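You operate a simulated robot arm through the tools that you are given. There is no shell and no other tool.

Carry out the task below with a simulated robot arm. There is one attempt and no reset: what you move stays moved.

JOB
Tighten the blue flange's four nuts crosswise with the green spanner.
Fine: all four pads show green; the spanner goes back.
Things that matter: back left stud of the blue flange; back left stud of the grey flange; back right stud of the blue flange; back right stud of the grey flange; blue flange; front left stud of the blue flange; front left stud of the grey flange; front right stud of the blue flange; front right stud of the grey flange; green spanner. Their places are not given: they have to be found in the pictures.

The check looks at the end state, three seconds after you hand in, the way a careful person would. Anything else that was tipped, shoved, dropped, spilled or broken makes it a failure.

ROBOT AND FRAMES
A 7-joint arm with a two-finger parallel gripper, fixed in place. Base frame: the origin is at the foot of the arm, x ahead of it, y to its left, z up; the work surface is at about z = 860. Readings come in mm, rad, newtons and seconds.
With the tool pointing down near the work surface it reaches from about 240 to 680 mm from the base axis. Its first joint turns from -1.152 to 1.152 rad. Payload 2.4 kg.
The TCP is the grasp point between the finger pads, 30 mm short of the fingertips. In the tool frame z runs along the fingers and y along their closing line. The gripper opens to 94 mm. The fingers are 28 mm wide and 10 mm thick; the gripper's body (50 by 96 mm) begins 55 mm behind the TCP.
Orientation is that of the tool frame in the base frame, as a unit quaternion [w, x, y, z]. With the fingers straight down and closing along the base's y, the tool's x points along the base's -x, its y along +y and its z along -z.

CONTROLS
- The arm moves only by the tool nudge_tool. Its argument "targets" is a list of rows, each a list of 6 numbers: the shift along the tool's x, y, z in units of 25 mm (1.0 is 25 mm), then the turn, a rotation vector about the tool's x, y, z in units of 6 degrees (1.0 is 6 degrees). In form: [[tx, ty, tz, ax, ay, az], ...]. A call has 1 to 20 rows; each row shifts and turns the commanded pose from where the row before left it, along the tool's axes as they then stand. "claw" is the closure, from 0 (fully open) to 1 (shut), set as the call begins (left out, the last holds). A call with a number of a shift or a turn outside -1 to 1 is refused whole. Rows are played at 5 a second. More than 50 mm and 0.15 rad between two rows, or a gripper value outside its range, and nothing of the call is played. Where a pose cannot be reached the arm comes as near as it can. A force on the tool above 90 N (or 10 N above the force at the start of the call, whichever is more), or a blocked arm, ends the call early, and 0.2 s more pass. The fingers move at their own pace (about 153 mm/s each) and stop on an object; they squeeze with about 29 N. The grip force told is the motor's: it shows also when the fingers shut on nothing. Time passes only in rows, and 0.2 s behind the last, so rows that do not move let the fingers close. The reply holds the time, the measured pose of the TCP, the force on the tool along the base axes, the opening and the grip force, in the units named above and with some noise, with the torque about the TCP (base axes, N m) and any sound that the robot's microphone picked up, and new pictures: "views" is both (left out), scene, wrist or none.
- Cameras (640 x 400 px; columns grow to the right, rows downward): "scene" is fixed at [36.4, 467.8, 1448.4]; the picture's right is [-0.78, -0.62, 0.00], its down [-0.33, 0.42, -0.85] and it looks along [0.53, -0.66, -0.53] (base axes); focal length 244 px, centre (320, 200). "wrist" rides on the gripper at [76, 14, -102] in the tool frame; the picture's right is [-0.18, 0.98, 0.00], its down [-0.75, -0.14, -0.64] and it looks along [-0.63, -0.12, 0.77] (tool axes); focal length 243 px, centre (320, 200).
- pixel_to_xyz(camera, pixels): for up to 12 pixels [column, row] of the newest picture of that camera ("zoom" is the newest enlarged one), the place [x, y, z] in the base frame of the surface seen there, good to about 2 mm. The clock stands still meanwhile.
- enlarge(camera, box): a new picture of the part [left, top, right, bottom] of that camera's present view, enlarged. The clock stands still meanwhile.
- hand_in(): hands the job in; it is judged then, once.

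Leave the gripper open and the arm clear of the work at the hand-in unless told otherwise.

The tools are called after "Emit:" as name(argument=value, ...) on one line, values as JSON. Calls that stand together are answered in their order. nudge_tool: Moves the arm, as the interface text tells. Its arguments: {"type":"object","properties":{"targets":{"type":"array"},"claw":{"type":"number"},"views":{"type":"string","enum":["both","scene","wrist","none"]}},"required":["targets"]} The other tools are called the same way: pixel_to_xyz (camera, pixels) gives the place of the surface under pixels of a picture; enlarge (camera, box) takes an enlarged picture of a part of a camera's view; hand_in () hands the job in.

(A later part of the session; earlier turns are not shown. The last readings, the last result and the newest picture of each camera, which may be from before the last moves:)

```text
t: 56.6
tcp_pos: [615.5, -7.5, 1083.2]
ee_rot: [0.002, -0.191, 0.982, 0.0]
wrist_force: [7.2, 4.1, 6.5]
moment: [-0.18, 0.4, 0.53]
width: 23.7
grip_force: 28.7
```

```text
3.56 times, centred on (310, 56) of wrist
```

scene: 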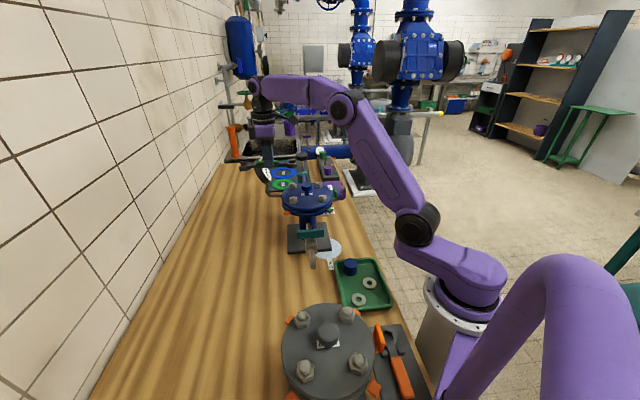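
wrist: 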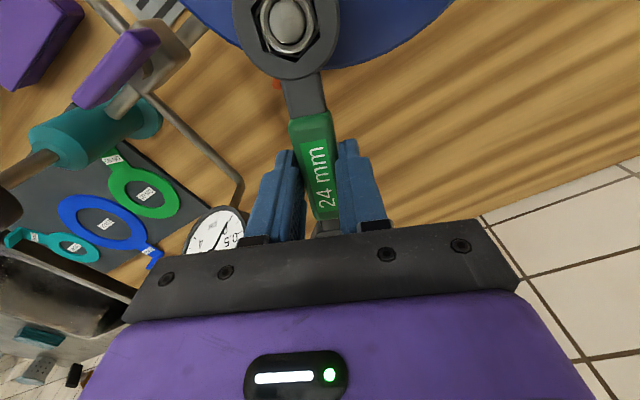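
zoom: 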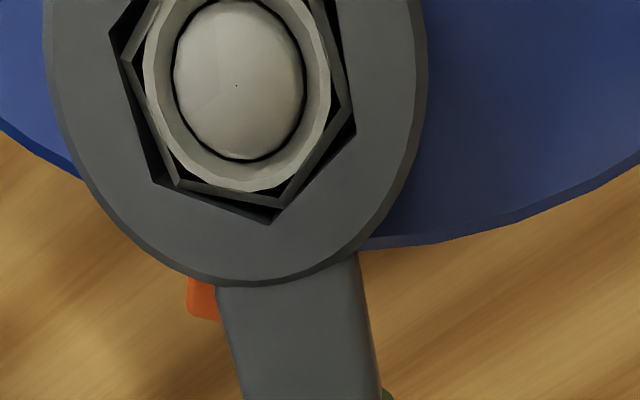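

Turning freely; slight radial load. I trim 0.3 mm outward and turn 21° more.

Emit:
nudge_tool(targets=[[-0.012, 0, 0, 0, 0, 0], [0.0063, -0.1444, 0, 0, 0, 0.5], [0.0063, -0.1444, 0, 0, 0, 0.5], [0.0063, -0.1444, 0, 0, 0, 0.5], [0.0063, -0.1444, 0, 0, 0, 0.5], [0.0063, -0.1444, 0, 0, 0, 0.5], [0.0063, -0.1444, 0, 0, 0, 0.5], [0.0063, -0.1444, 0, 0, 0, 0.5], [0, 0, 0, 0, 0, 0]], views="both")

Emit:
enlarge(camera="wrist", box=[220, 0, 400, 112])

Emit:
enlarge(camera="scene", box=[250, 150, 340, 215])

```text
t: 58.6
tcp_pos: [621.7, -33.9, 1083.4]
ee_rot: [0.002, -0.009, 1.0, 0.0]
wrist_force: [16.6, 4.8, 5.1]
moment: [0.13, 0.05, 0.66]
width: 23.4
grip_force: 29.0
```

scene: 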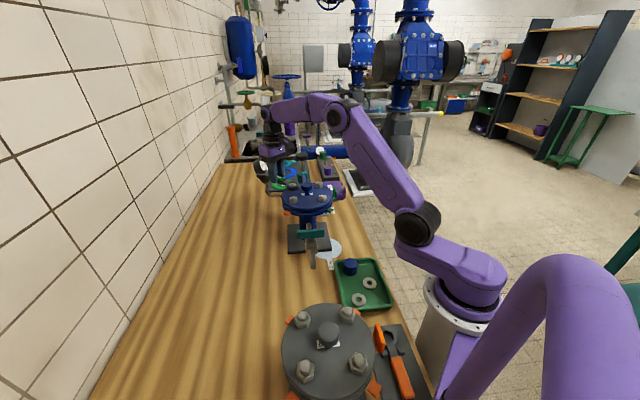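
wrist: 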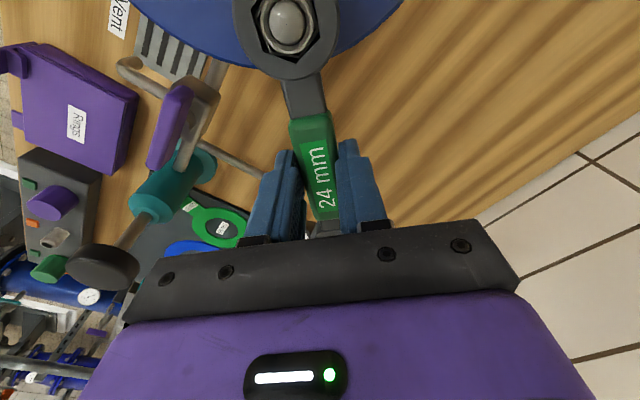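

```text
3.56 times, centred on (310, 56) of wrist
```

zoom: 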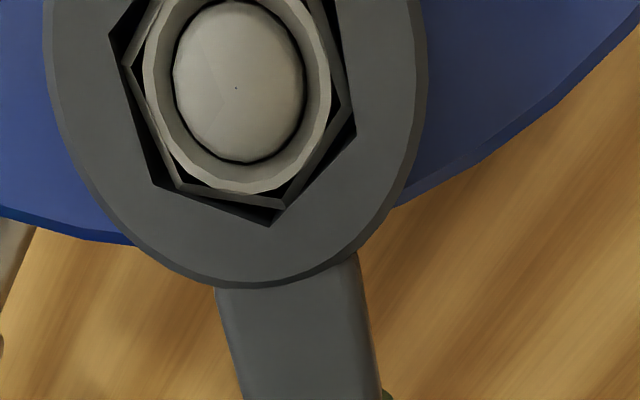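

```text
6.15 times, centred on (295, 182) of scene
```

zoom: 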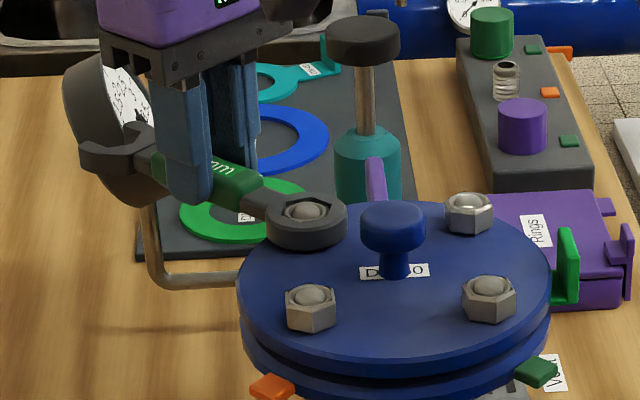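

A's pad stays green, and the turn on C proceeds (radial reaction 16 N, so I need a trim outward). Let me check the distance of jaw to gauge in this enlarged scene picture.

Emit:
pixel_to_xyz(camera="zoom", pixels=[[95, 158], [100, 130], [145, 158], [148, 95], [140, 195], [150, 120], [80, 100], [125, 75], [85, 60], [150, 205], [120, 140], [110, 190]])

```text
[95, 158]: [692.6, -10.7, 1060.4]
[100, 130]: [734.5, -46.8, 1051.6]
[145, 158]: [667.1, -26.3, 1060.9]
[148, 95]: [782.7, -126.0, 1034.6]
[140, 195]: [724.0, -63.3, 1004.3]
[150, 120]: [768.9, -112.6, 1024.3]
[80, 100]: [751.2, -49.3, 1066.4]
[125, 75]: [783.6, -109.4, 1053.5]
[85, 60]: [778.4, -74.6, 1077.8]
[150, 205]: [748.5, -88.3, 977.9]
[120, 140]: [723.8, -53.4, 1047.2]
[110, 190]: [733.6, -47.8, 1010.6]
```

The gap to the gauge is ~18 mm, fine. I trim 0.5 mm outward and turn 15° more.

Emit:
nudge_tool(targets=[[-0.02, 0, 0, 0, 0, 0], [0.0055, -0.1444, 0, 0, 0, 0.5], [0.0055, -0.1444, 0, 0, 0, 0.5], [0.0055, -0.1444, 0, 0, 0, 0.5], [0.0055, -0.1444, 0, 0, 0, 0.5], [0.0055, -0.1444, 0, 0, 0, 0.5], [0, 0, 0, 0, 0, 0]], views="wrist")

Emit:
enlarge(camera="wrist", box=[220, 0, 400, 112])

```text
t: 60.2
tcp_pos: [618.3, -50.4, 1082.5]
ee_rot: [0.001, 0.121, 0.993, 0.0]
wrist_force: [14.9, 5.2, -7.7]
moment: [0.1, -0.68, 0.7]
width: 24.0
grip_force: 29.4
```

wrist: 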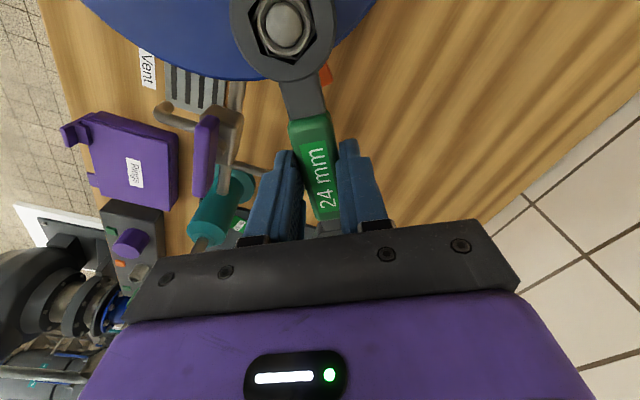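

```text
3.56 times, centred on (310, 56) of wrist
```

zoom: 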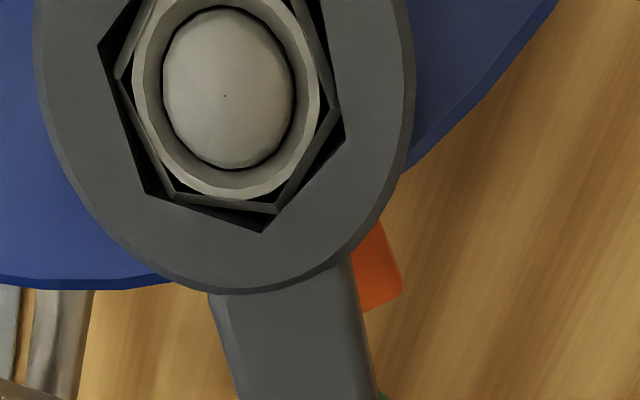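

Still orange; ~13 N radial. I trim 0.5 mm outward and turn 9° in small steps.

Emit:
nudge_tool(targets=[[-0.02, 0, 0, 0, 0, 0], [0.0055, -0.1444, 0, 0, 0, 0.5], [0.0055, -0.1444, 0, 0, 0, 0.5], [0.0055, -0.1444, 0, 0, 0, 0.5], [0, 0, 0, 0, 0, 0]], views="wrist")

Emit:
enlarge(camera="wrist", box=[220, 0, 400, 112])

```text
t: 61.4
tcp_pos: [615.8, -60.7, 1083.6]
ee_rot: [0.0, 0.198, 0.98, 0.001]
wrist_force: [10.9, 7.7, -10.6]
moment: [0.07, -0.75, 0.67]
width: 24.2
grip_force: 29.0
```

wrist: 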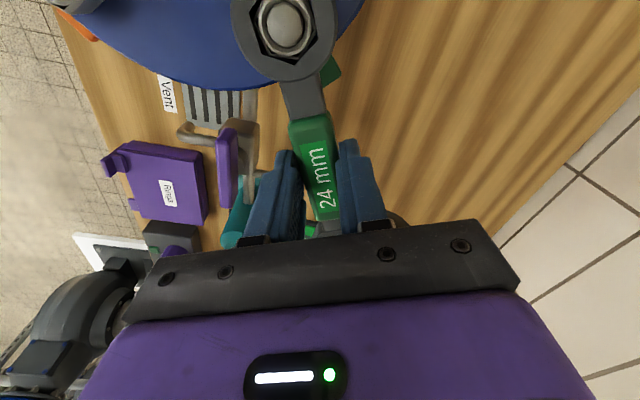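

```text
3.56 times, centred on (310, 56) of wrist
```

zoom: 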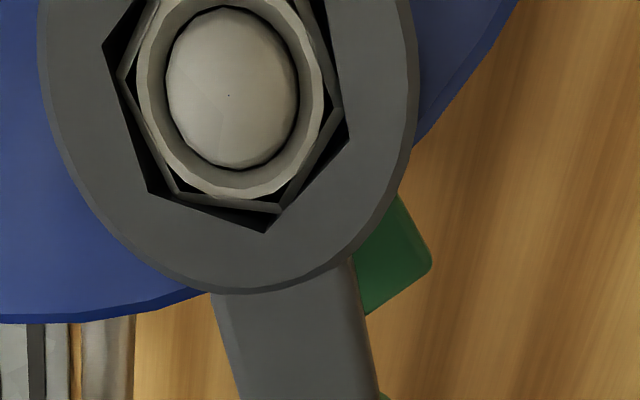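

Pad C turned green. I stop, back off 10.5° to the free middle and lift clear.

Emit:
nudge_tool(targets=[[0.0013, 0.1446, 0, 0, 0, -0.5], [0.0013, 0.1446, 0, 0, 0, -0.5], [0.0013, 0.1446, 0, 0, 0, -0.5], [0.0013, 0.0723, 0, 0, 0, -0.25], [0, 0, 0, 0, 0, 0]], views="wrist")

Emit:
enlarge(camera="wrist", box=[220, 0, 360, 88])

```text
t: 62.6
tcp_pos: [619.1, -50.2, 1083.2]
ee_rot: [-0.001, 0.108, 0.994, -0.002]
wrist_force: [-1.4, -1.7, -1.1]
moment: [-0.04, 0.16, 0.15]
width: 23.7
grip_force: 28.5
```

wrist: 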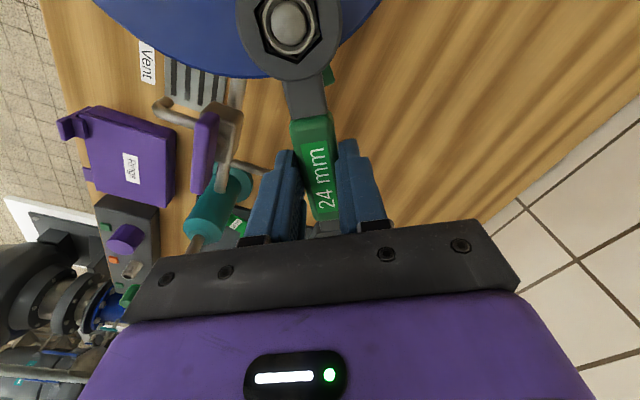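

```text
4.55 times, centred on (290, 44) of wrist
```

zoom: 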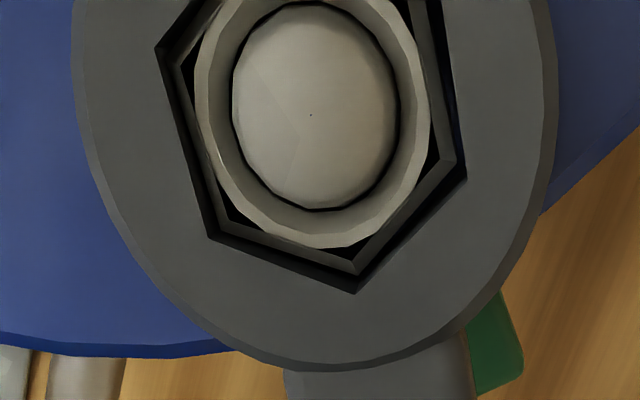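

Free and aligned in the nut, forces near zero. I lift 50 mm straight up.

Emit:
nudge_tool(targets=[[0, 0, -0.3, 0, 0, 0], [0, 0, -0.7, 0, 0, 0], [0, 0, -1, 0, 0, 0], [0, 0, 0, 0, 0, 0]], views="both")

Emit:
enlarge(camera="scene", box=[250, 150, 340, 215])

Emit:
enlarge(camera="wrist", box=[220, 0, 360, 88])

```text
t: 63.6
tcp_pos: [619.6, -50.2, 1133.7]
ee_rot: [0.0, 0.108, 0.994, 0.0]
wrist_force: [0.5, -0.1, -2.9]
moment: [-0.04, 0.01, -0.02]
width: 23.4
grip_force: 29.2
```

scene: 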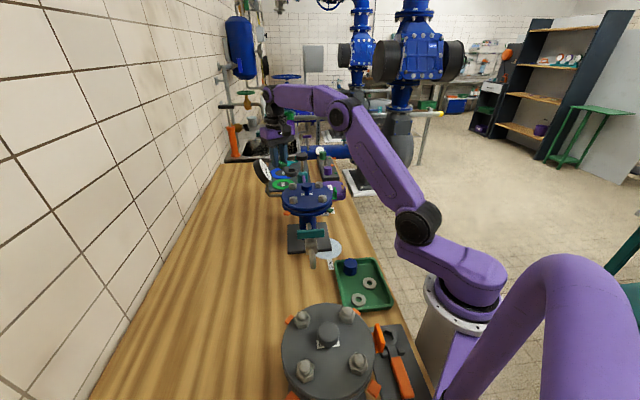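
wrist: 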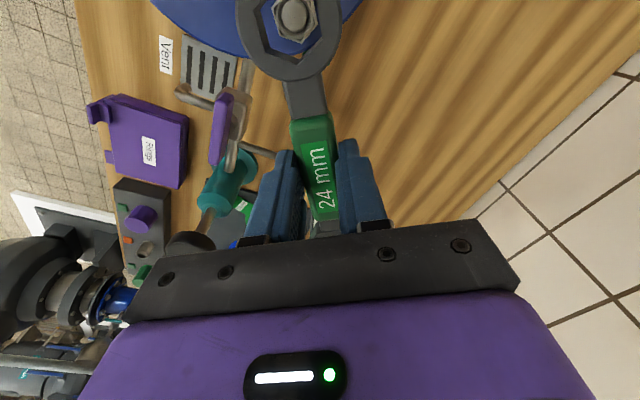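

```text
6.15 times, centred on (295, 182) of scene
```

zoom: 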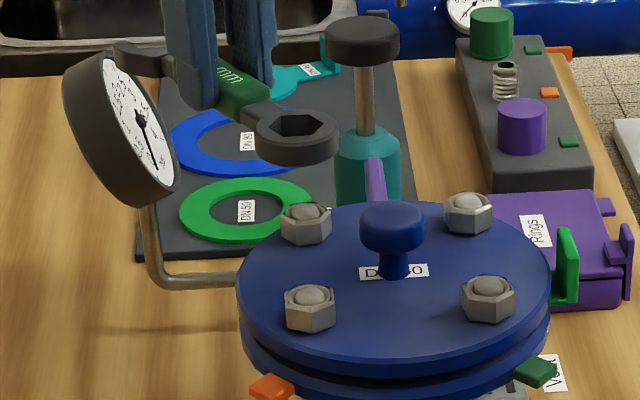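

```text
4.55 times, centred on (290, 44) of wrist
```

zoom: 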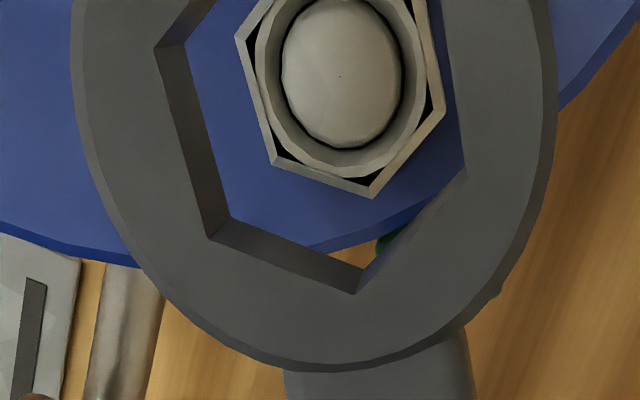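

All clear; A and C green. Next nut D at ≈(488,-98), hex at ≈-38°. I carry the spanner there at this height and turn to yaw -40°.

Emit:
nudge_tool(targets=[[0.467, -0.862, 0, 0, 0, 0], [0.467, -0.862, 0, 0, 0, 0], [0.467, -0.862, 0, 0, 0, 0], [0.467, -0.862, 0, 0, 0, 0], [0.467, -0.862, 0, 0, 0, 0], [0, 0, 0, 0, 0, 0.92], [0, 0, 0, 0, 0, 0.92], [0, 0, 0, 0, 0, 0.92], [0, 0, 0, 0, 0, 0.92], [0, 0, 0, 0, 0, 0.92], [0, 0, 0.3, 0, 0, 0], [0, 0, 0, 0, 0, 0]], views="both")

Emit:
enlarge(camera="wrist", box=[220, 0, 360, 88])

```text
t: 66.2
tcp_pos: [537.6, -142.7, 1125.2]
ee_rot: [0.0, 0.342, 0.94, 0.0]
wrist_force: [0.6, 0.6, -2.9]
moment: [0.03, -0.01, 0.0]
width: 23.6
grip_force: 28.9
```

scene: 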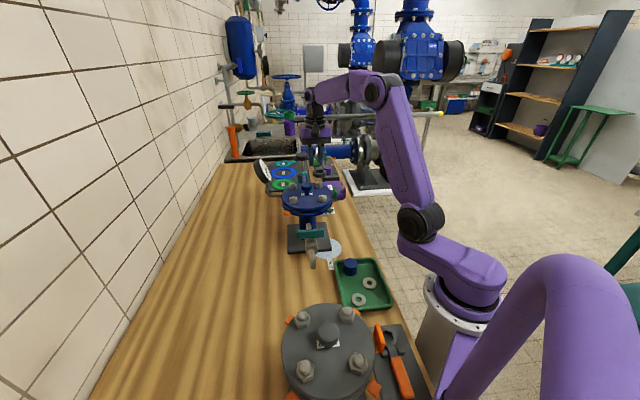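
wrist: 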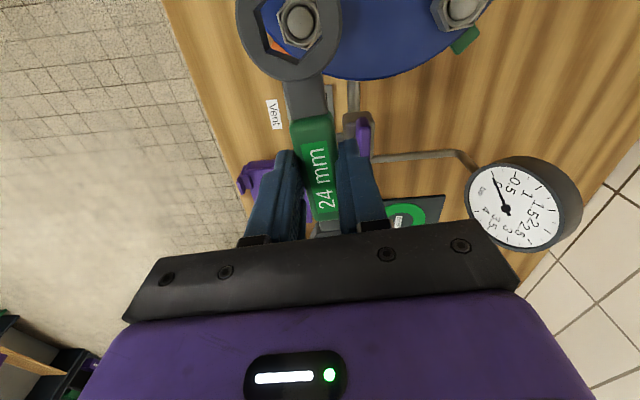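

```text
4.55 times, centred on (290, 44) of wrist
```

zoom: 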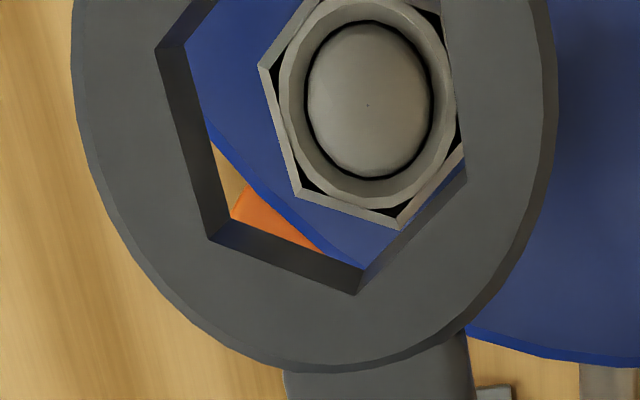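

I'm above nut D; it is offset by about (-1.75,+1.35) mm in the tool frame. I correct and lower to z≈1105.

Emit:
nudge_tool(targets=[[-0.07, 0.054, 0, 0, 0, 0], [0, 0, 0.4, 0, 0, 0], [0, 0, 0.4, 0, 0, 0], [0, 0, 0, 0, 0, 0]], views="wrist")

Emit:
enlarge(camera="wrist", box=[220, 0, 360, 88])

```text
t: 67.2
tcp_pos: [540.2, -142.3, 1104.8]
ee_rot: [0.0, 0.342, 0.94, 0.0]
wrist_force: [-0.3, -0.2, -1.8]
moment: [0.05, -0.01, -0.02]
width: 23.3
grip_force: 28.9
```

wrist: 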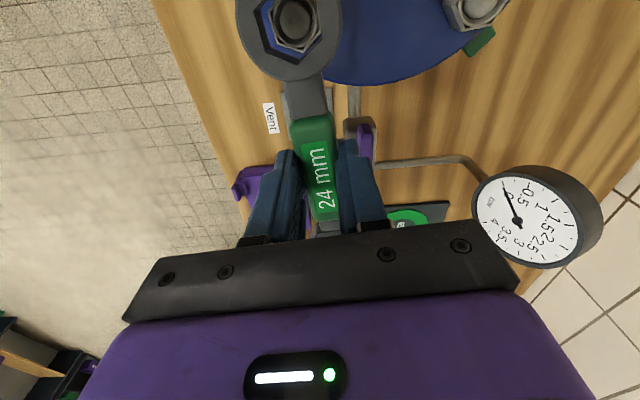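

```text
4.55 times, centred on (290, 44) of wrist
```

zoom: 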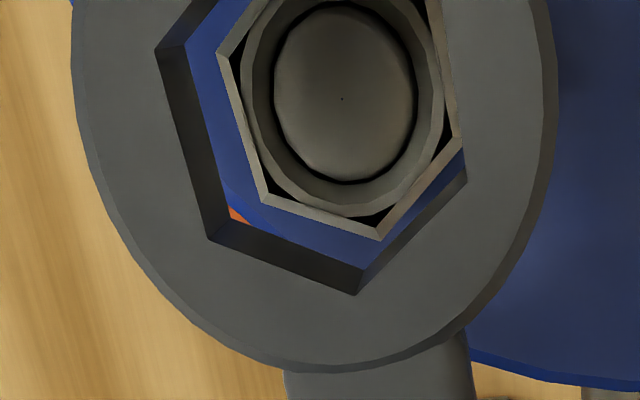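

Nut D nearly centred. I shift (-0.3,+0.7) mm, lower 12.5 mm and check.

Emit:
nudge_tool(targets=[[-0.012, 0.028, 0, 0, 0, 0], [0, 0, 0.25, 0, 0, 0], [0, 0, 0.25, 0, 0, 0], [0, 0, 0, 0, 0, 0]], views="wrist")

Emit:
enlarge(camera="wrist", box=[220, 0, 360, 88])

```text
t: 68.2
tcp_pos: [541.8, -142.4, 1092.7]
ee_rot: [0.0, 0.342, 0.94, 0.0]
wrist_force: [-0.2, 0.3, -2.2]
moment: [0.01, 0.01, -0.02]
width: 23.4
grip_force: 28.9
```

wrist: 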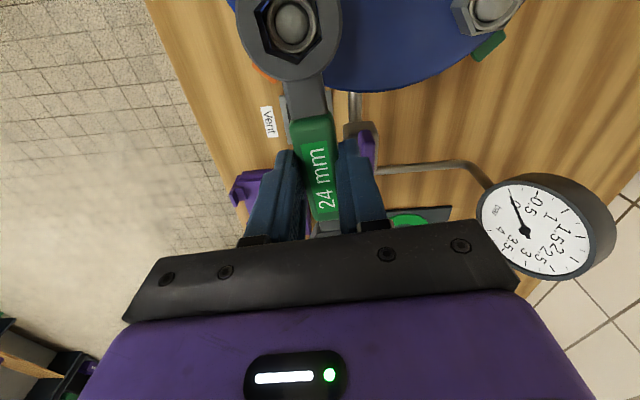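

```text
4.55 times, centred on (290, 44) of wrist
```

zoom: 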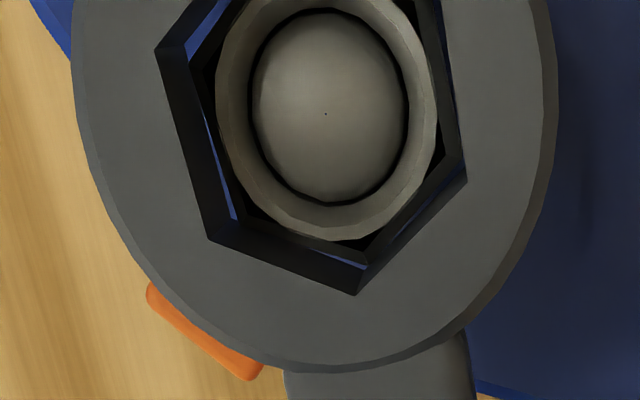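

Seating. I lower 9 mm more and turn 24° clockwise.

Emit:
nudge_tool(targets=[[0, 0, 0.2, 0, 0, 0], [0, 0, 0.18, 0, 0, 0], [0.0037, -0.1428, 0, 0, 0, 0.5], [0.0037, -0.1428, 0, 0, 0, 0.5], [0.0037, -0.1428, 0, 0, 0, 0.5], [0.0037, -0.1428, 0, 0, 0, 0.5], [0.0037, -0.1428, 0, 0, 0, 0.5], [0.0037, -0.1428, 0, 0, 0, 0.5], [0.0037, -0.1428, 0, 0, 0, 0.5], [0.0037, -0.1428, 0, 0, 0, 0.5], [0, 0, 0, 0, 0, 0]], views="wrist")

Emit:
enlarge(camera="wrist", box=[220, 0, 400, 112])

```text
t: 70.6
tcp_pos: [518.5, -159.3, 1083.5]
ee_rot: [0.0, 0.531, 0.848, 0.0]
wrist_force: [-1.1, -5.0, -8.4]
moment: [-0.36, -0.11, 0.71]
width: 23.7
grip_force: 28.7
```

wrist: 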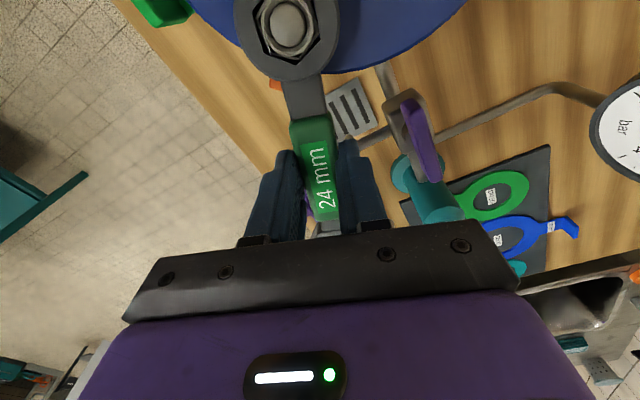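

```text
3.56 times, centred on (310, 56) of wrist
```

zoom: 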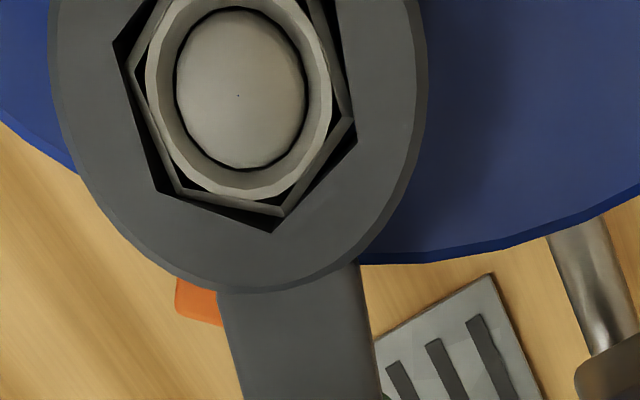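

Small forces; continue 24° more.

Emit:
nudge_tool(targets=[[-0.004, 0, 0, 0, 0, 0], [0.0037, -0.1428, 0, 0, 0, 0.5], [0.0037, -0.1428, 0, 0, 0, 0.5], [0.0037, -0.1428, 0, 0, 0, 0.5], [0.0037, -0.1428, 0, 0, 0, 0.5], [0.0037, -0.1428, 0, 0, 0, 0.5], [0.0037, -0.1428, 0, 0, 0, 0.5], [0.0037, -0.1428, 0, 0, 0, 0.5], [0.0037, -0.1428, 0, 0, 0, 0.5], [0, 0, 0, 0, 0, 0]], views="wrist")

Emit:
enlarge(camera="wrist", box=[220, 0, 400, 112])

```text
t: 72.8
tcp_pos: [491.8, -166.0, 1082.1]
ee_rot: [0.0, 0.695, 0.719, 0.0]
wrist_force: [8.1, -6.7, 5.3]
moment: [0.48, -0.1, 0.58]
width: 24.0
grip_force: 29.3
```

wrist: 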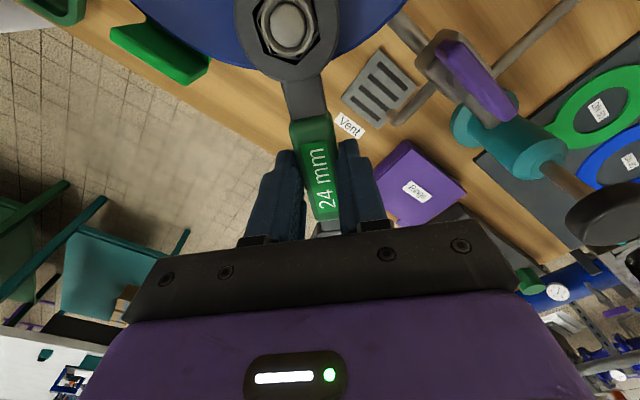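

```text
3.56 times, centred on (310, 56) of wrist
```

zoom: 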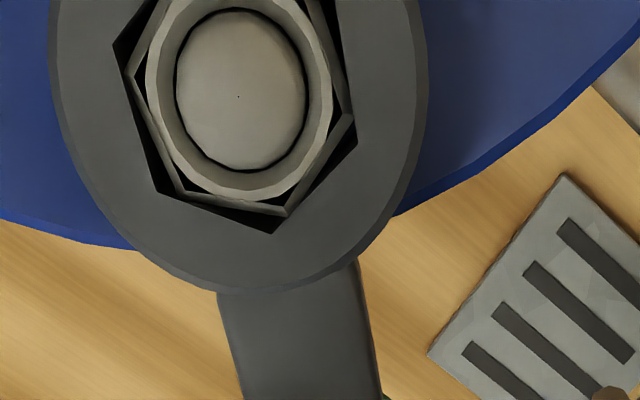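

Yaw -88°, pad hidden under the handle now. I turn 12° more.

Emit:
nudge_tool(targets=[[-0.006, 0, 0, 0, 0, 0], [0.0037, -0.1428, 0, 0, 0, 0.5], [0.0037, -0.1428, 0, 0, 0, 0.5], [0.0037, -0.1428, 0, 0, 0, 0.5], [0.0037, -0.1428, 0, 0, 0, 0.5], [0, 0, 0, 0, 0, 0]], views="wrist")

Emit:
enlarge(camera="wrist", box=[220, 0, 400, 112])

```text
t: 74.2
tcp_pos: [476.9, -166.5, 1082.2]
ee_rot: [-0.001, 0.766, 0.643, -0.001]
wrist_force: [4.6, -9.5, -12.6]
moment: [-0.82, -0.04, 0.81]
width: 23.6
grip_force: 29.0
```

wrist: 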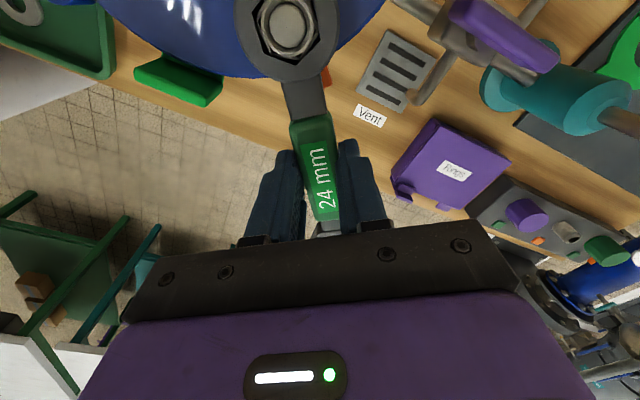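

```text
3.56 times, centred on (310, 56) of wrist
```

zoom: 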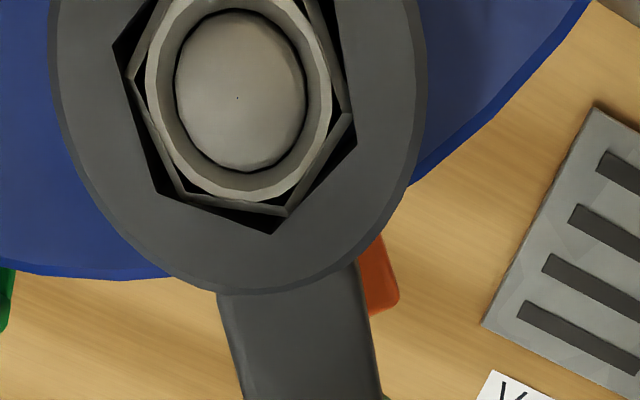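

Pad D visible and still orange at yaw -100°. Turn 6° more.

Emit:
nudge_tool(targets=[[0.0037, -0.1428, 0, 0, 0, 0.5], [0.0037, -0.1428, 0, 0, 0, 0.5], [0, 0, 0, 0, 0, 0]], views="wrist")

Emit:
enlarge(camera="wrist", box=[220, 0, 400, 112])

```text
t: 75.0
tcp_pos: [470.0, -165.0, 1082.6]
ee_rot: [0.0, 0.798, 0.602, 0.001]
wrist_force: [7.4, -10.2, -11.9]
moment: [-0.5, -0.12, 0.75]
width: 23.6
grip_force: 28.8
```

wrist: 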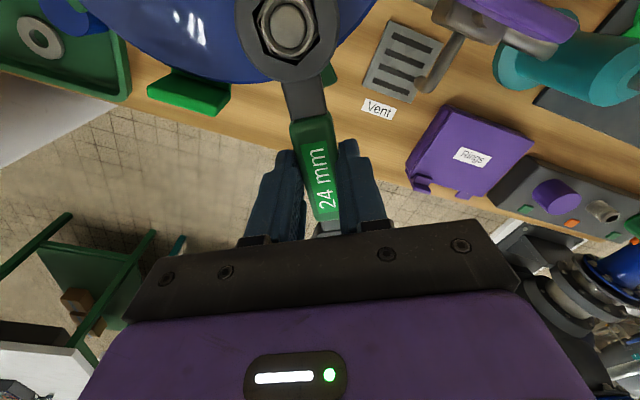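

```text
3.56 times, centred on (310, 56) of wrist
```

zoom: 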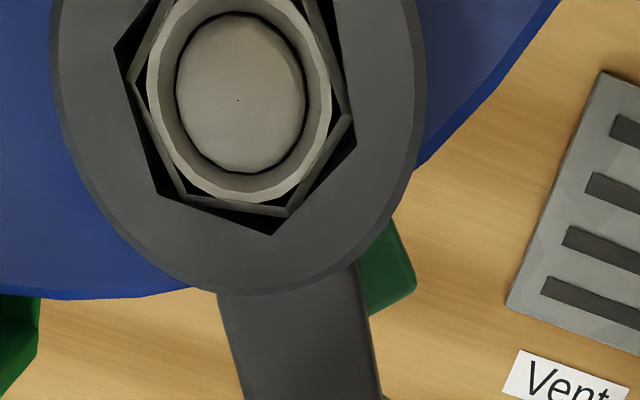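

Pad D is green. I back off 10.5° and lift 50 mm.

Emit:
nudge_tool(targets=[[0.0037, 0.1428, 0, 0, 0, -0.5], [0.0037, 0.1428, 0, 0, 0, -0.5], [0.0037, 0.1428, 0, 0, 0, -0.5], [0.0018, 0.0714, 0, 0, 0, -0.25], [0, 0, 0, 0, 0, 0]], views="wrist")

Emit:
enlarge(camera="wrist", box=[220, 0, 360, 88])

```text
t: 76.2
tcp_pos: [481.3, -165.9, 1083.5]
ee_rot: [-0.001, 0.74, 0.673, 0.0]
wrist_force: [-4.1, -3.6, -1.6]
moment: [-0.02, 0.07, 0.27]
width: 23.5
grip_force: 29.2
```

wrist: 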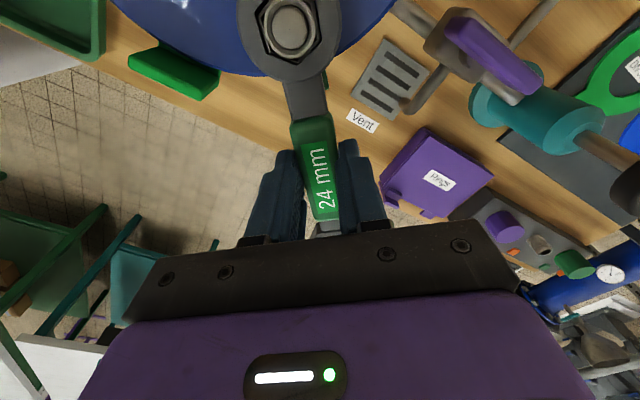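

```text
4.55 times, centred on (290, 44) of wrist
```

zoom: 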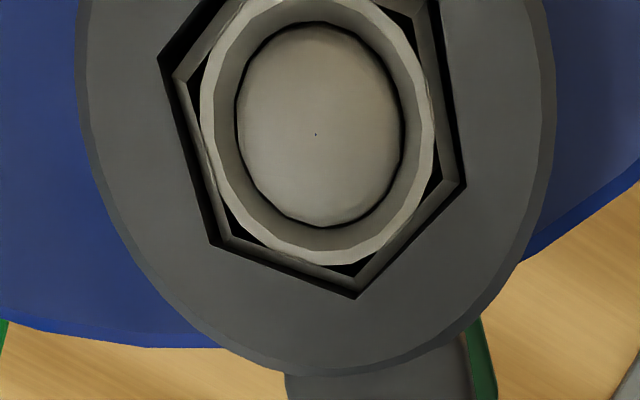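

Free in the nut. I lift 50 mm straight up and check the pads.

Emit:
nudge_tool(targets=[[0, 0, -0.3, 0, 0, 0], [0, 0, -0.7, 0, 0, 0], [0, 0, -1, 0, 0, 0], [0, 0, 0, 0, 0, 0]], views="both")

Emit:
enlarge(camera="scene", box=[265, 155, 355, 220])

Emit:
enlarge(camera="wrist", box=[220, 0, 360, 88])

```text
t: 77.2
tcp_pos: [482.1, -165.0, 1134.0]
ee_rot: [0.0, 0.741, 0.672, 0.0]
wrist_force: [0.4, -0.7, -2.3]
moment: [0.03, 0.0, 0.0]
width: 23.4
grip_force: 28.8
```

scene: 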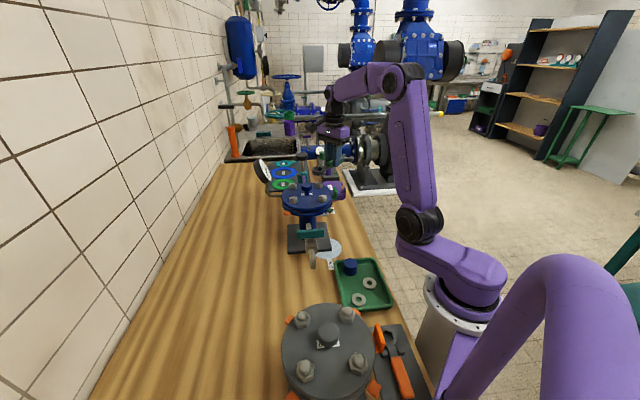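
wrist: 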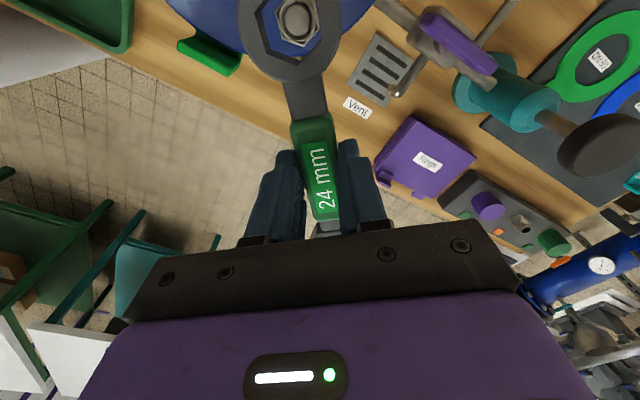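

```text
6.15 times, centred on (310, 188) of scene
```

zoom: 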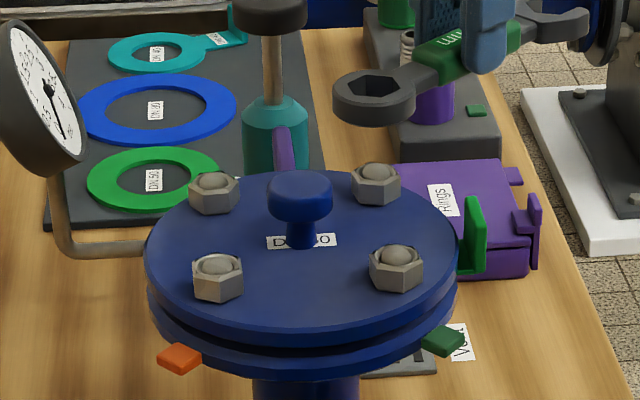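

```text
4.55 times, centred on (290, 44) of wrist
```

zoom: 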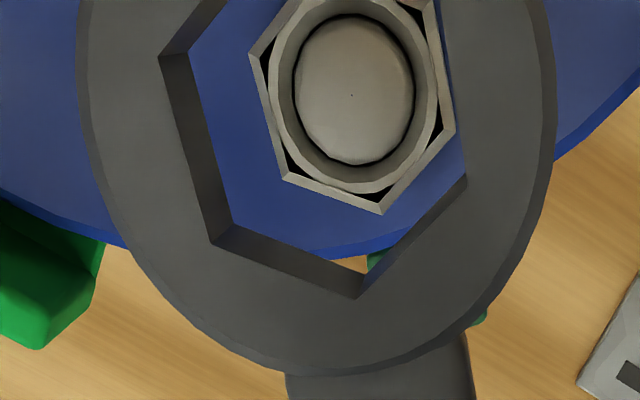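

Three pads green (A, C, D). Last nut B at ≈(488,27), hex ≈77°. I raise to z≈1165 and carry the spanner across to its far (left) side.

Emit:
nudge_tool(targets=[[0, 0, -0.62, 0, 0, 0], [0, 0, -0.62, 0, 0, 0], [0.939, -0.0085, 0, 0, 0, 0], [0.939, -0.0085, 0, 0, 0, 0], [0.939, -0.0085, 0, 0, 0, 0], [0.939, -0.0085, 0, 0, 0, 0], [0.939, -0.0085, 0, 0, 0, 0], [0.939, -0.0085, 0, 0, 0, 0], [0.939, -0.0085, 0, 0, 0, 0], [0.939, -0.0085, 0, 0, 0, 0], [0.939, -0.0085, 0, 0, 0, 0], [0.939, -0.0085, 0, 0, 0, 0], [0.939, -0.0085, 0, 0, 0, 0], [0, 0, 0, 0, 0, 0]], views="none")

Emit:
nudge_tool(targets=[[0, 0, 0, 0, 0, -1], [0, 0, 0, 0, 0, -1], [0, 0, 0, 0, 0, -1], [0, 0, 0, 0, 0, -1], [0, 0, 0, 0, 0, -1], [0, 0, 0, 0, 0, -1], [0, 0, 0, 0, 0, -1], [0, 0, 0, 0, 0, -1], [0, 0, 0, 0, 0, -1], [0, 0, 0, 0, 0, -1], [0, 0, 0, 0, 0, -1], [0, 0, 0, 0, 0, -1], [0, 0, 0, 0, 0, -1], [0, 0, 0, 0, 0, -1], [0, 0, 0, 0, 0, -1], [0, 0, 0, 0, 0, 0]], views="none")

Emit:
nudge_tool(targets=[[0, 0, 0, 0, 0, -1], [0, 0, 0, 0, 0, -1], [0, 0, 0, 0, 0, -1], [0, 0, 0, 0, 0, -1], [0, 0, 0, 0, 0, -1], [0, 0, 0, 0, 0, -1], [0, 0, 0, 0, 0, -1], [0, 0, 0, 0, 0, -1], [0, 0, 0, 0, 0, -1], [0, 0, 0, 0, 0, -1], [0, 0, 0, 0, 0, -1], [0, 0, 0, 0, 0, -1], [0, 0, 0, 0, 0, -1], [0, 0, 0, 0, 0, -0.6], [0, 0, 0, 0, 0, 0]], views="both")

Emit:
enlarge(camera="wrist", box=[220, 0, 360, 88])

```text
t: 80.2
tcp_pos: [503.1, 91.0, 1164.6]
ee_rot: [0.0, 0.74, 0.672, 0.0]
wrist_force: [0.0, -0.3, -2.1]
moment: [0.02, -0.04, 0.0]
width: 23.4
grip_force: 28.9
```

```text
t: 83.6
tcp_pos: [505.0, 92.1, 1163.9]
ee_rot: [0.0, 0.048, 0.999, 0.0]
wrist_force: [1.4, 0.3, -1.7]
moment: [-0.02, 0.0, 0.0]
width: 23.6
grip_force: 28.9
```

```text
t: 86.8
tcp_pos: [504.8, 92.0, 1163.9]
ee_rot: [0.0, -0.617, 0.787, 0.0]
wrist_force: [0.8, 1.1, -2.8]
moment: [-0.03, -0.01, -0.02]
width: 23.6
grip_force: 28.6
```

scene: 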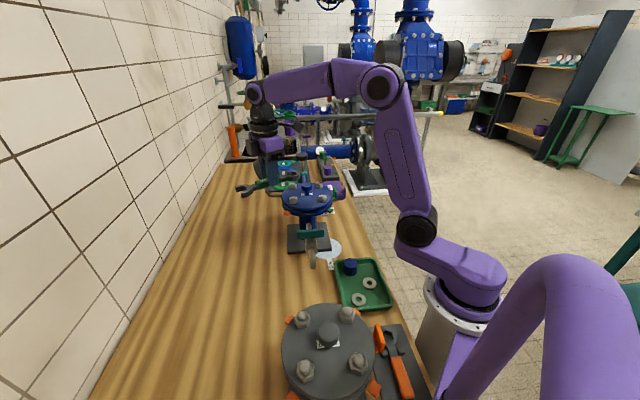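
wrist: 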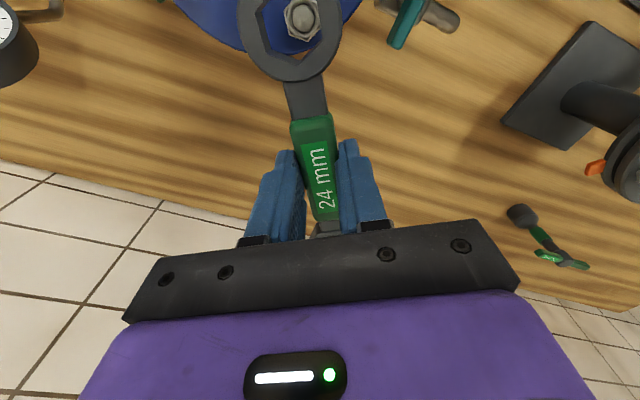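

```text
4.55 times, centred on (290, 44) of wrist
```

zoom: 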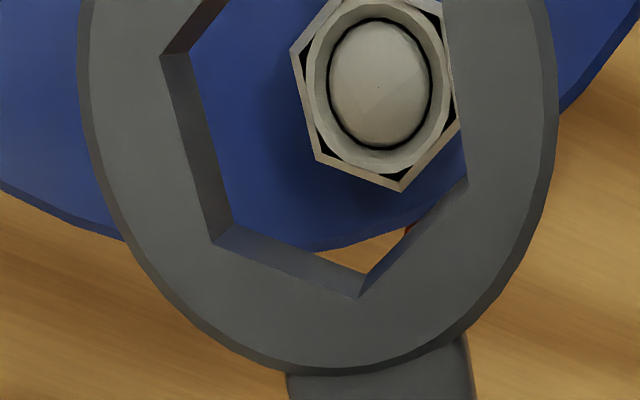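

The picture matches what I saw for nut C at this height, so the same correction (-2.05,+1.0) mm applies. I shift and lower to z≈1105.

Emit:
nudge_tool(targets=[[-0.082, 0.04, 0, 0, 0, 0], [0, 0, 0.8, 0, 0, 0], [0, 0, 0.8, 0, 0, 0], [0, 0, 0.76, 0, 0, 0], [0, 0, 0, 0, 0, 0]], views="wrist")

Emit:
enlarge(camera="wrist", box=[220, 0, 360, 88])

```text
t: 88.0
tcp_pos: [503.3, 93.1, 1104.3]
ee_rot: [0.0, -0.616, 0.788, 0.0]
wrist_force: [0.4, -0.5, -2.4]
moment: [-0.02, 0.0, -0.02]
width: 23.3
grip_force: 29.5
```

wrist: 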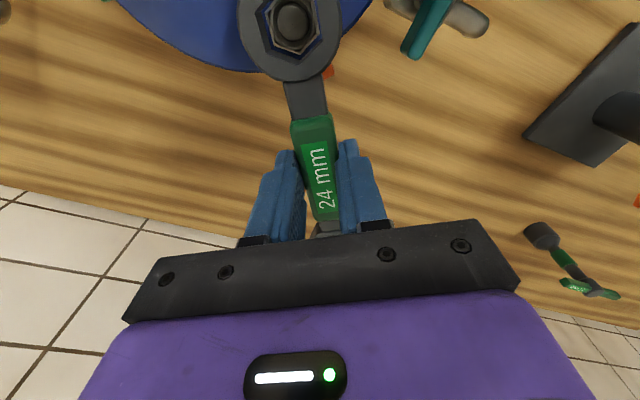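

```text
4.55 times, centred on (290, 44) of wrist
```

zoom: 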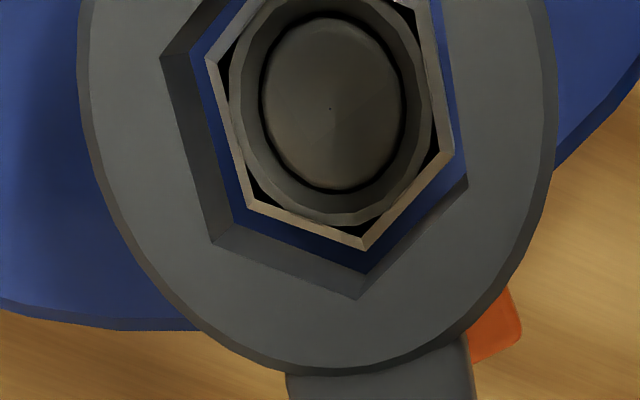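

Nearly centred: I shift -0.6 mm in y, lower 12.5 mm and check.

Emit:
nudge_tool(targets=[[0, -0.022, 0, 0, 0, 0], [0, 0, 0.25, 0, 0, 0], [0, 0, 0.25, 0, 0, 0], [0, 0, 0, 0, 0, 0]], views="wrist")

Emit:
enlarge(camera="wrist", box=[220, 0, 360, 88])

```text
t: 89.0
tcp_pos: [504.5, 94.5, 1091.4]
ee_rot: [-0.001, -0.616, 0.787, 0.0]
wrist_force: [0.7, -0.6, -3.0]
moment: [-0.03, -0.02, -0.04]
width: 23.6
grip_force: 29.0
```

wrist: 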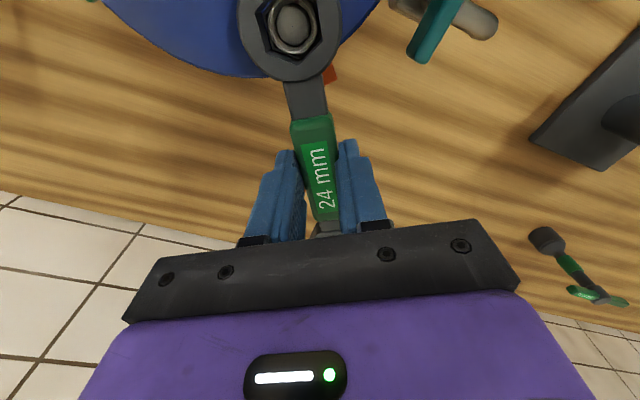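

```text
4.55 times, centred on (290, 44) of wrist
```

zoom: 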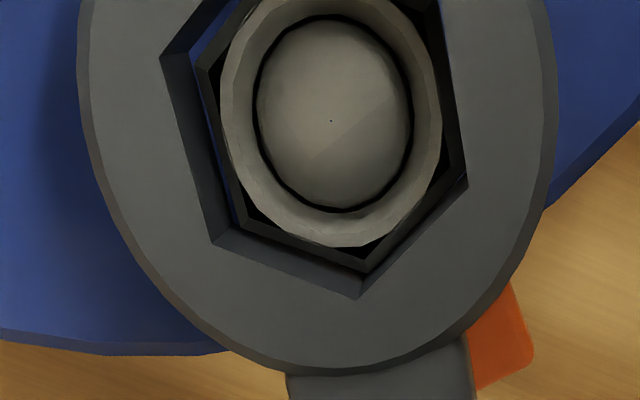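

Seating. I lower 9 mm more and turn 24° clockwise.

Emit:
nudge_tool(targets=[[0, 0, 0.2, 0, 0, 0], [0, 0, 0.16, 0, 0, 0], [0.0038, -0.1416, 0, 0, 0, 0.5], [0.0038, -0.1416, 0, 0, 0, 0.5], [0.0038, -0.1416, 0, 0, 0, 0.5], [0.0038, -0.1416, 0, 0, 0, 0.5], [0.0038, -0.1416, 0, 0, 0, 0.5], [0.0038, -0.1416, 0, 0, 0, 0.5], [0.0038, -0.1416, 0, 0, 0, 0.5], [0.0038, -0.1416, 0, 0, 0, 0.5], [0, 0, 0, 0, 0, 0]], views="wrist")

Emit:
enlarge(camera="wrist", box=[220, 0, 400, 112])

```text
t: 91.4
tcp_pos: [530.9, 80.9, 1083.9]
ee_rot: [0.0, -0.438, 0.899, 0.0]
wrist_force: [-1.9, 2.9, 8.3]
moment: [-0.6, 0.56, 0.28]
width: 23.5
grip_force: 29.3
```

wrist: 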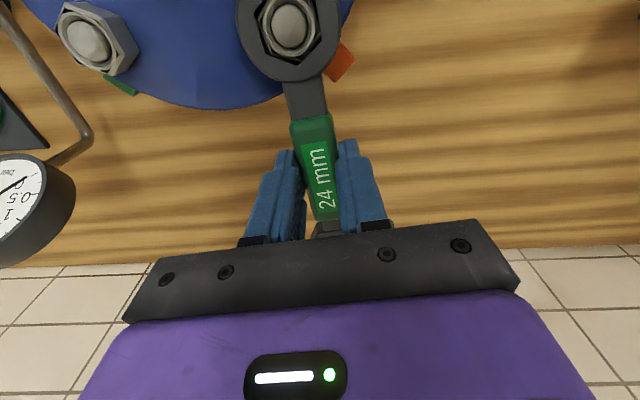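

```text
3.56 times, centred on (310, 56) of wrist
```

zoom: 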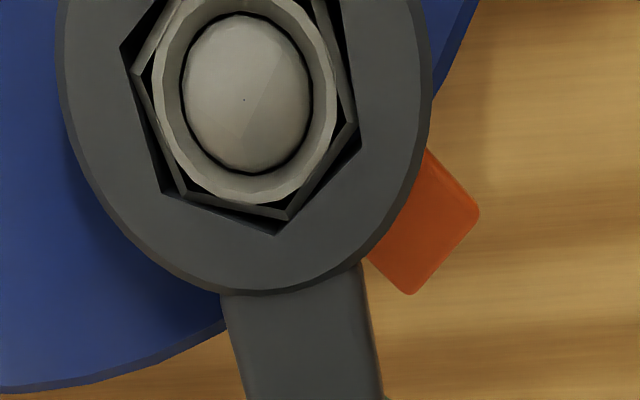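

Turning fine at yaw 52°, pad B orange. Continue 24°.

Emit:
nudge_tool(targets=[[0.0038, -0.1416, 0, 0, 0, 0.5], [0.0038, -0.1416, 0, 0, 0, 0.5], [0.0038, -0.1416, 0, 0, 0, 0.5], [0.0038, -0.1416, 0, 0, 0, 0.5], [0.0038, -0.1416, 0, 0, 0, 0.5], [0.0038, -0.1416, 0, 0, 0, 0.5], [0.0038, -0.1416, 0, 0, 0, 0.5], [0.0038, -0.1416, 0, 0, 0, 0.5], [0, 0, 0, 0, 0, 0]], views="wrist")

Emit:
enlarge(camera="wrist", box=[220, 0, 400, 112])

```text
t: 93.4
tcp_pos: [547.6, 60.6, 1084.7]
ee_rot: [0.0, -0.243, 0.97, 0.001]
wrist_force: [5.1, 9.3, -13.9]
moment: [0.47, -0.52, 0.76]
width: 24.1
grip_force: 29.0
```

wrist: 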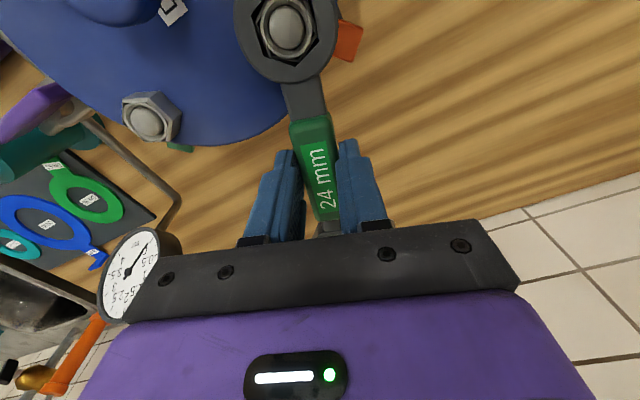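

```text
3.56 times, centred on (310, 56) of wrist
```

zoom: 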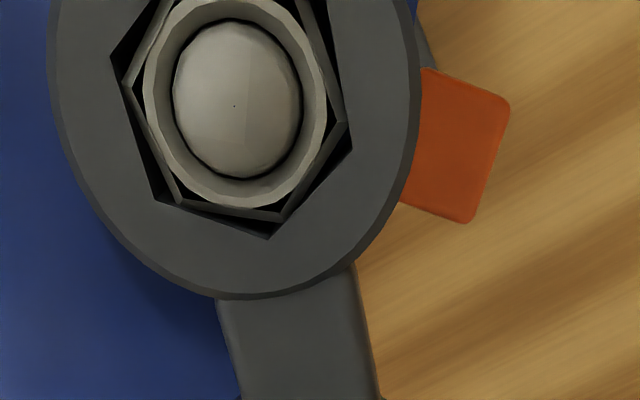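

Yaw 28°. Another 12°.

Emit:
nudge_tool(targets=[[-0.008, 0, 0, 0, 0, 0], [0.0038, -0.1416, 0, 0, 0, 0.5], [0.0038, -0.1416, 0, 0, 0, 0.5], [0.0038, -0.1416, 0, 0, 0, 0.5], [0.0038, -0.1416, 0, 0, 0, 0.5], [0, 0, 0, 0, 0, 0]], views="wrist")

Emit:
enlarge(camera="wrist", box=[220, 0, 400, 112])

```text
t: 94.8
tcp_pos: [553.4, 48.0, 1083.8]
ee_rot: [0.001, -0.14, 0.99, 0.0]
wrist_force: [5.2, 8.6, 1.5]
moment: [0.02, 0.4, 0.78]
width: 23.7
grip_force: 28.8
```

wrist: 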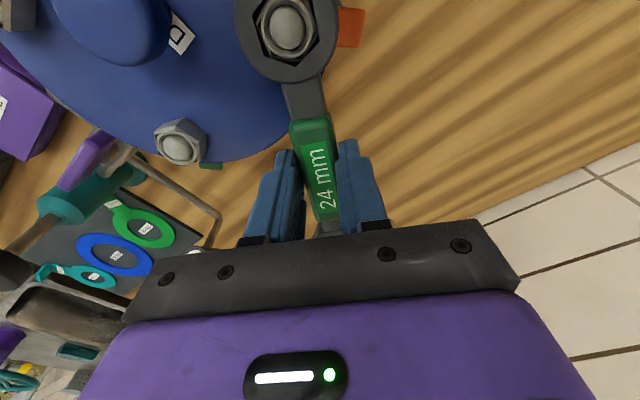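

```text
3.56 times, centred on (310, 56) of wrist
```

zoom: 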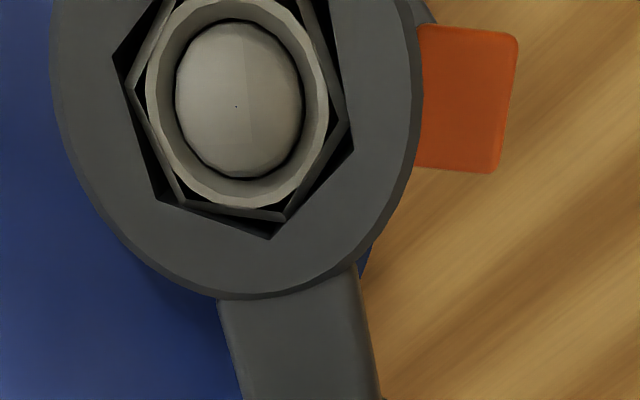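

Yaw 16°, still orange. I turn 6° more.

Emit:
nudge_tool(targets=[[0.0038, -0.1416, 0, 0, 0, 0.5], [0.0038, -0.1416, 0, 0, 0, 0.5], [0, 0, 0, 0, 0, 0]], views="wrist")

Emit:
enlarge(camera="wrist", box=[220, 0, 400, 112])

```text
t: 95.6
tcp_pos: [555.1, 41.4, 1083.7]
ee_rot: [0.0, -0.087, 0.996, 0.0]
wrist_force: [8.4, 9.1, 2.0]
moment: [0.07, 0.4, 0.84]
width: 24.2
grip_force: 28.8
```

wrist: 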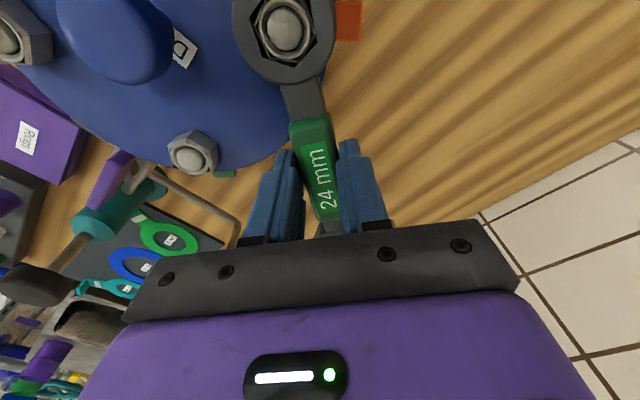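

```text
3.56 times, centred on (310, 56) of wrist
```

zoom: 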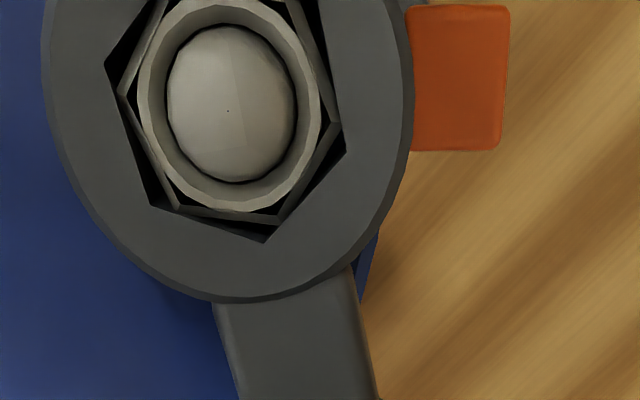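

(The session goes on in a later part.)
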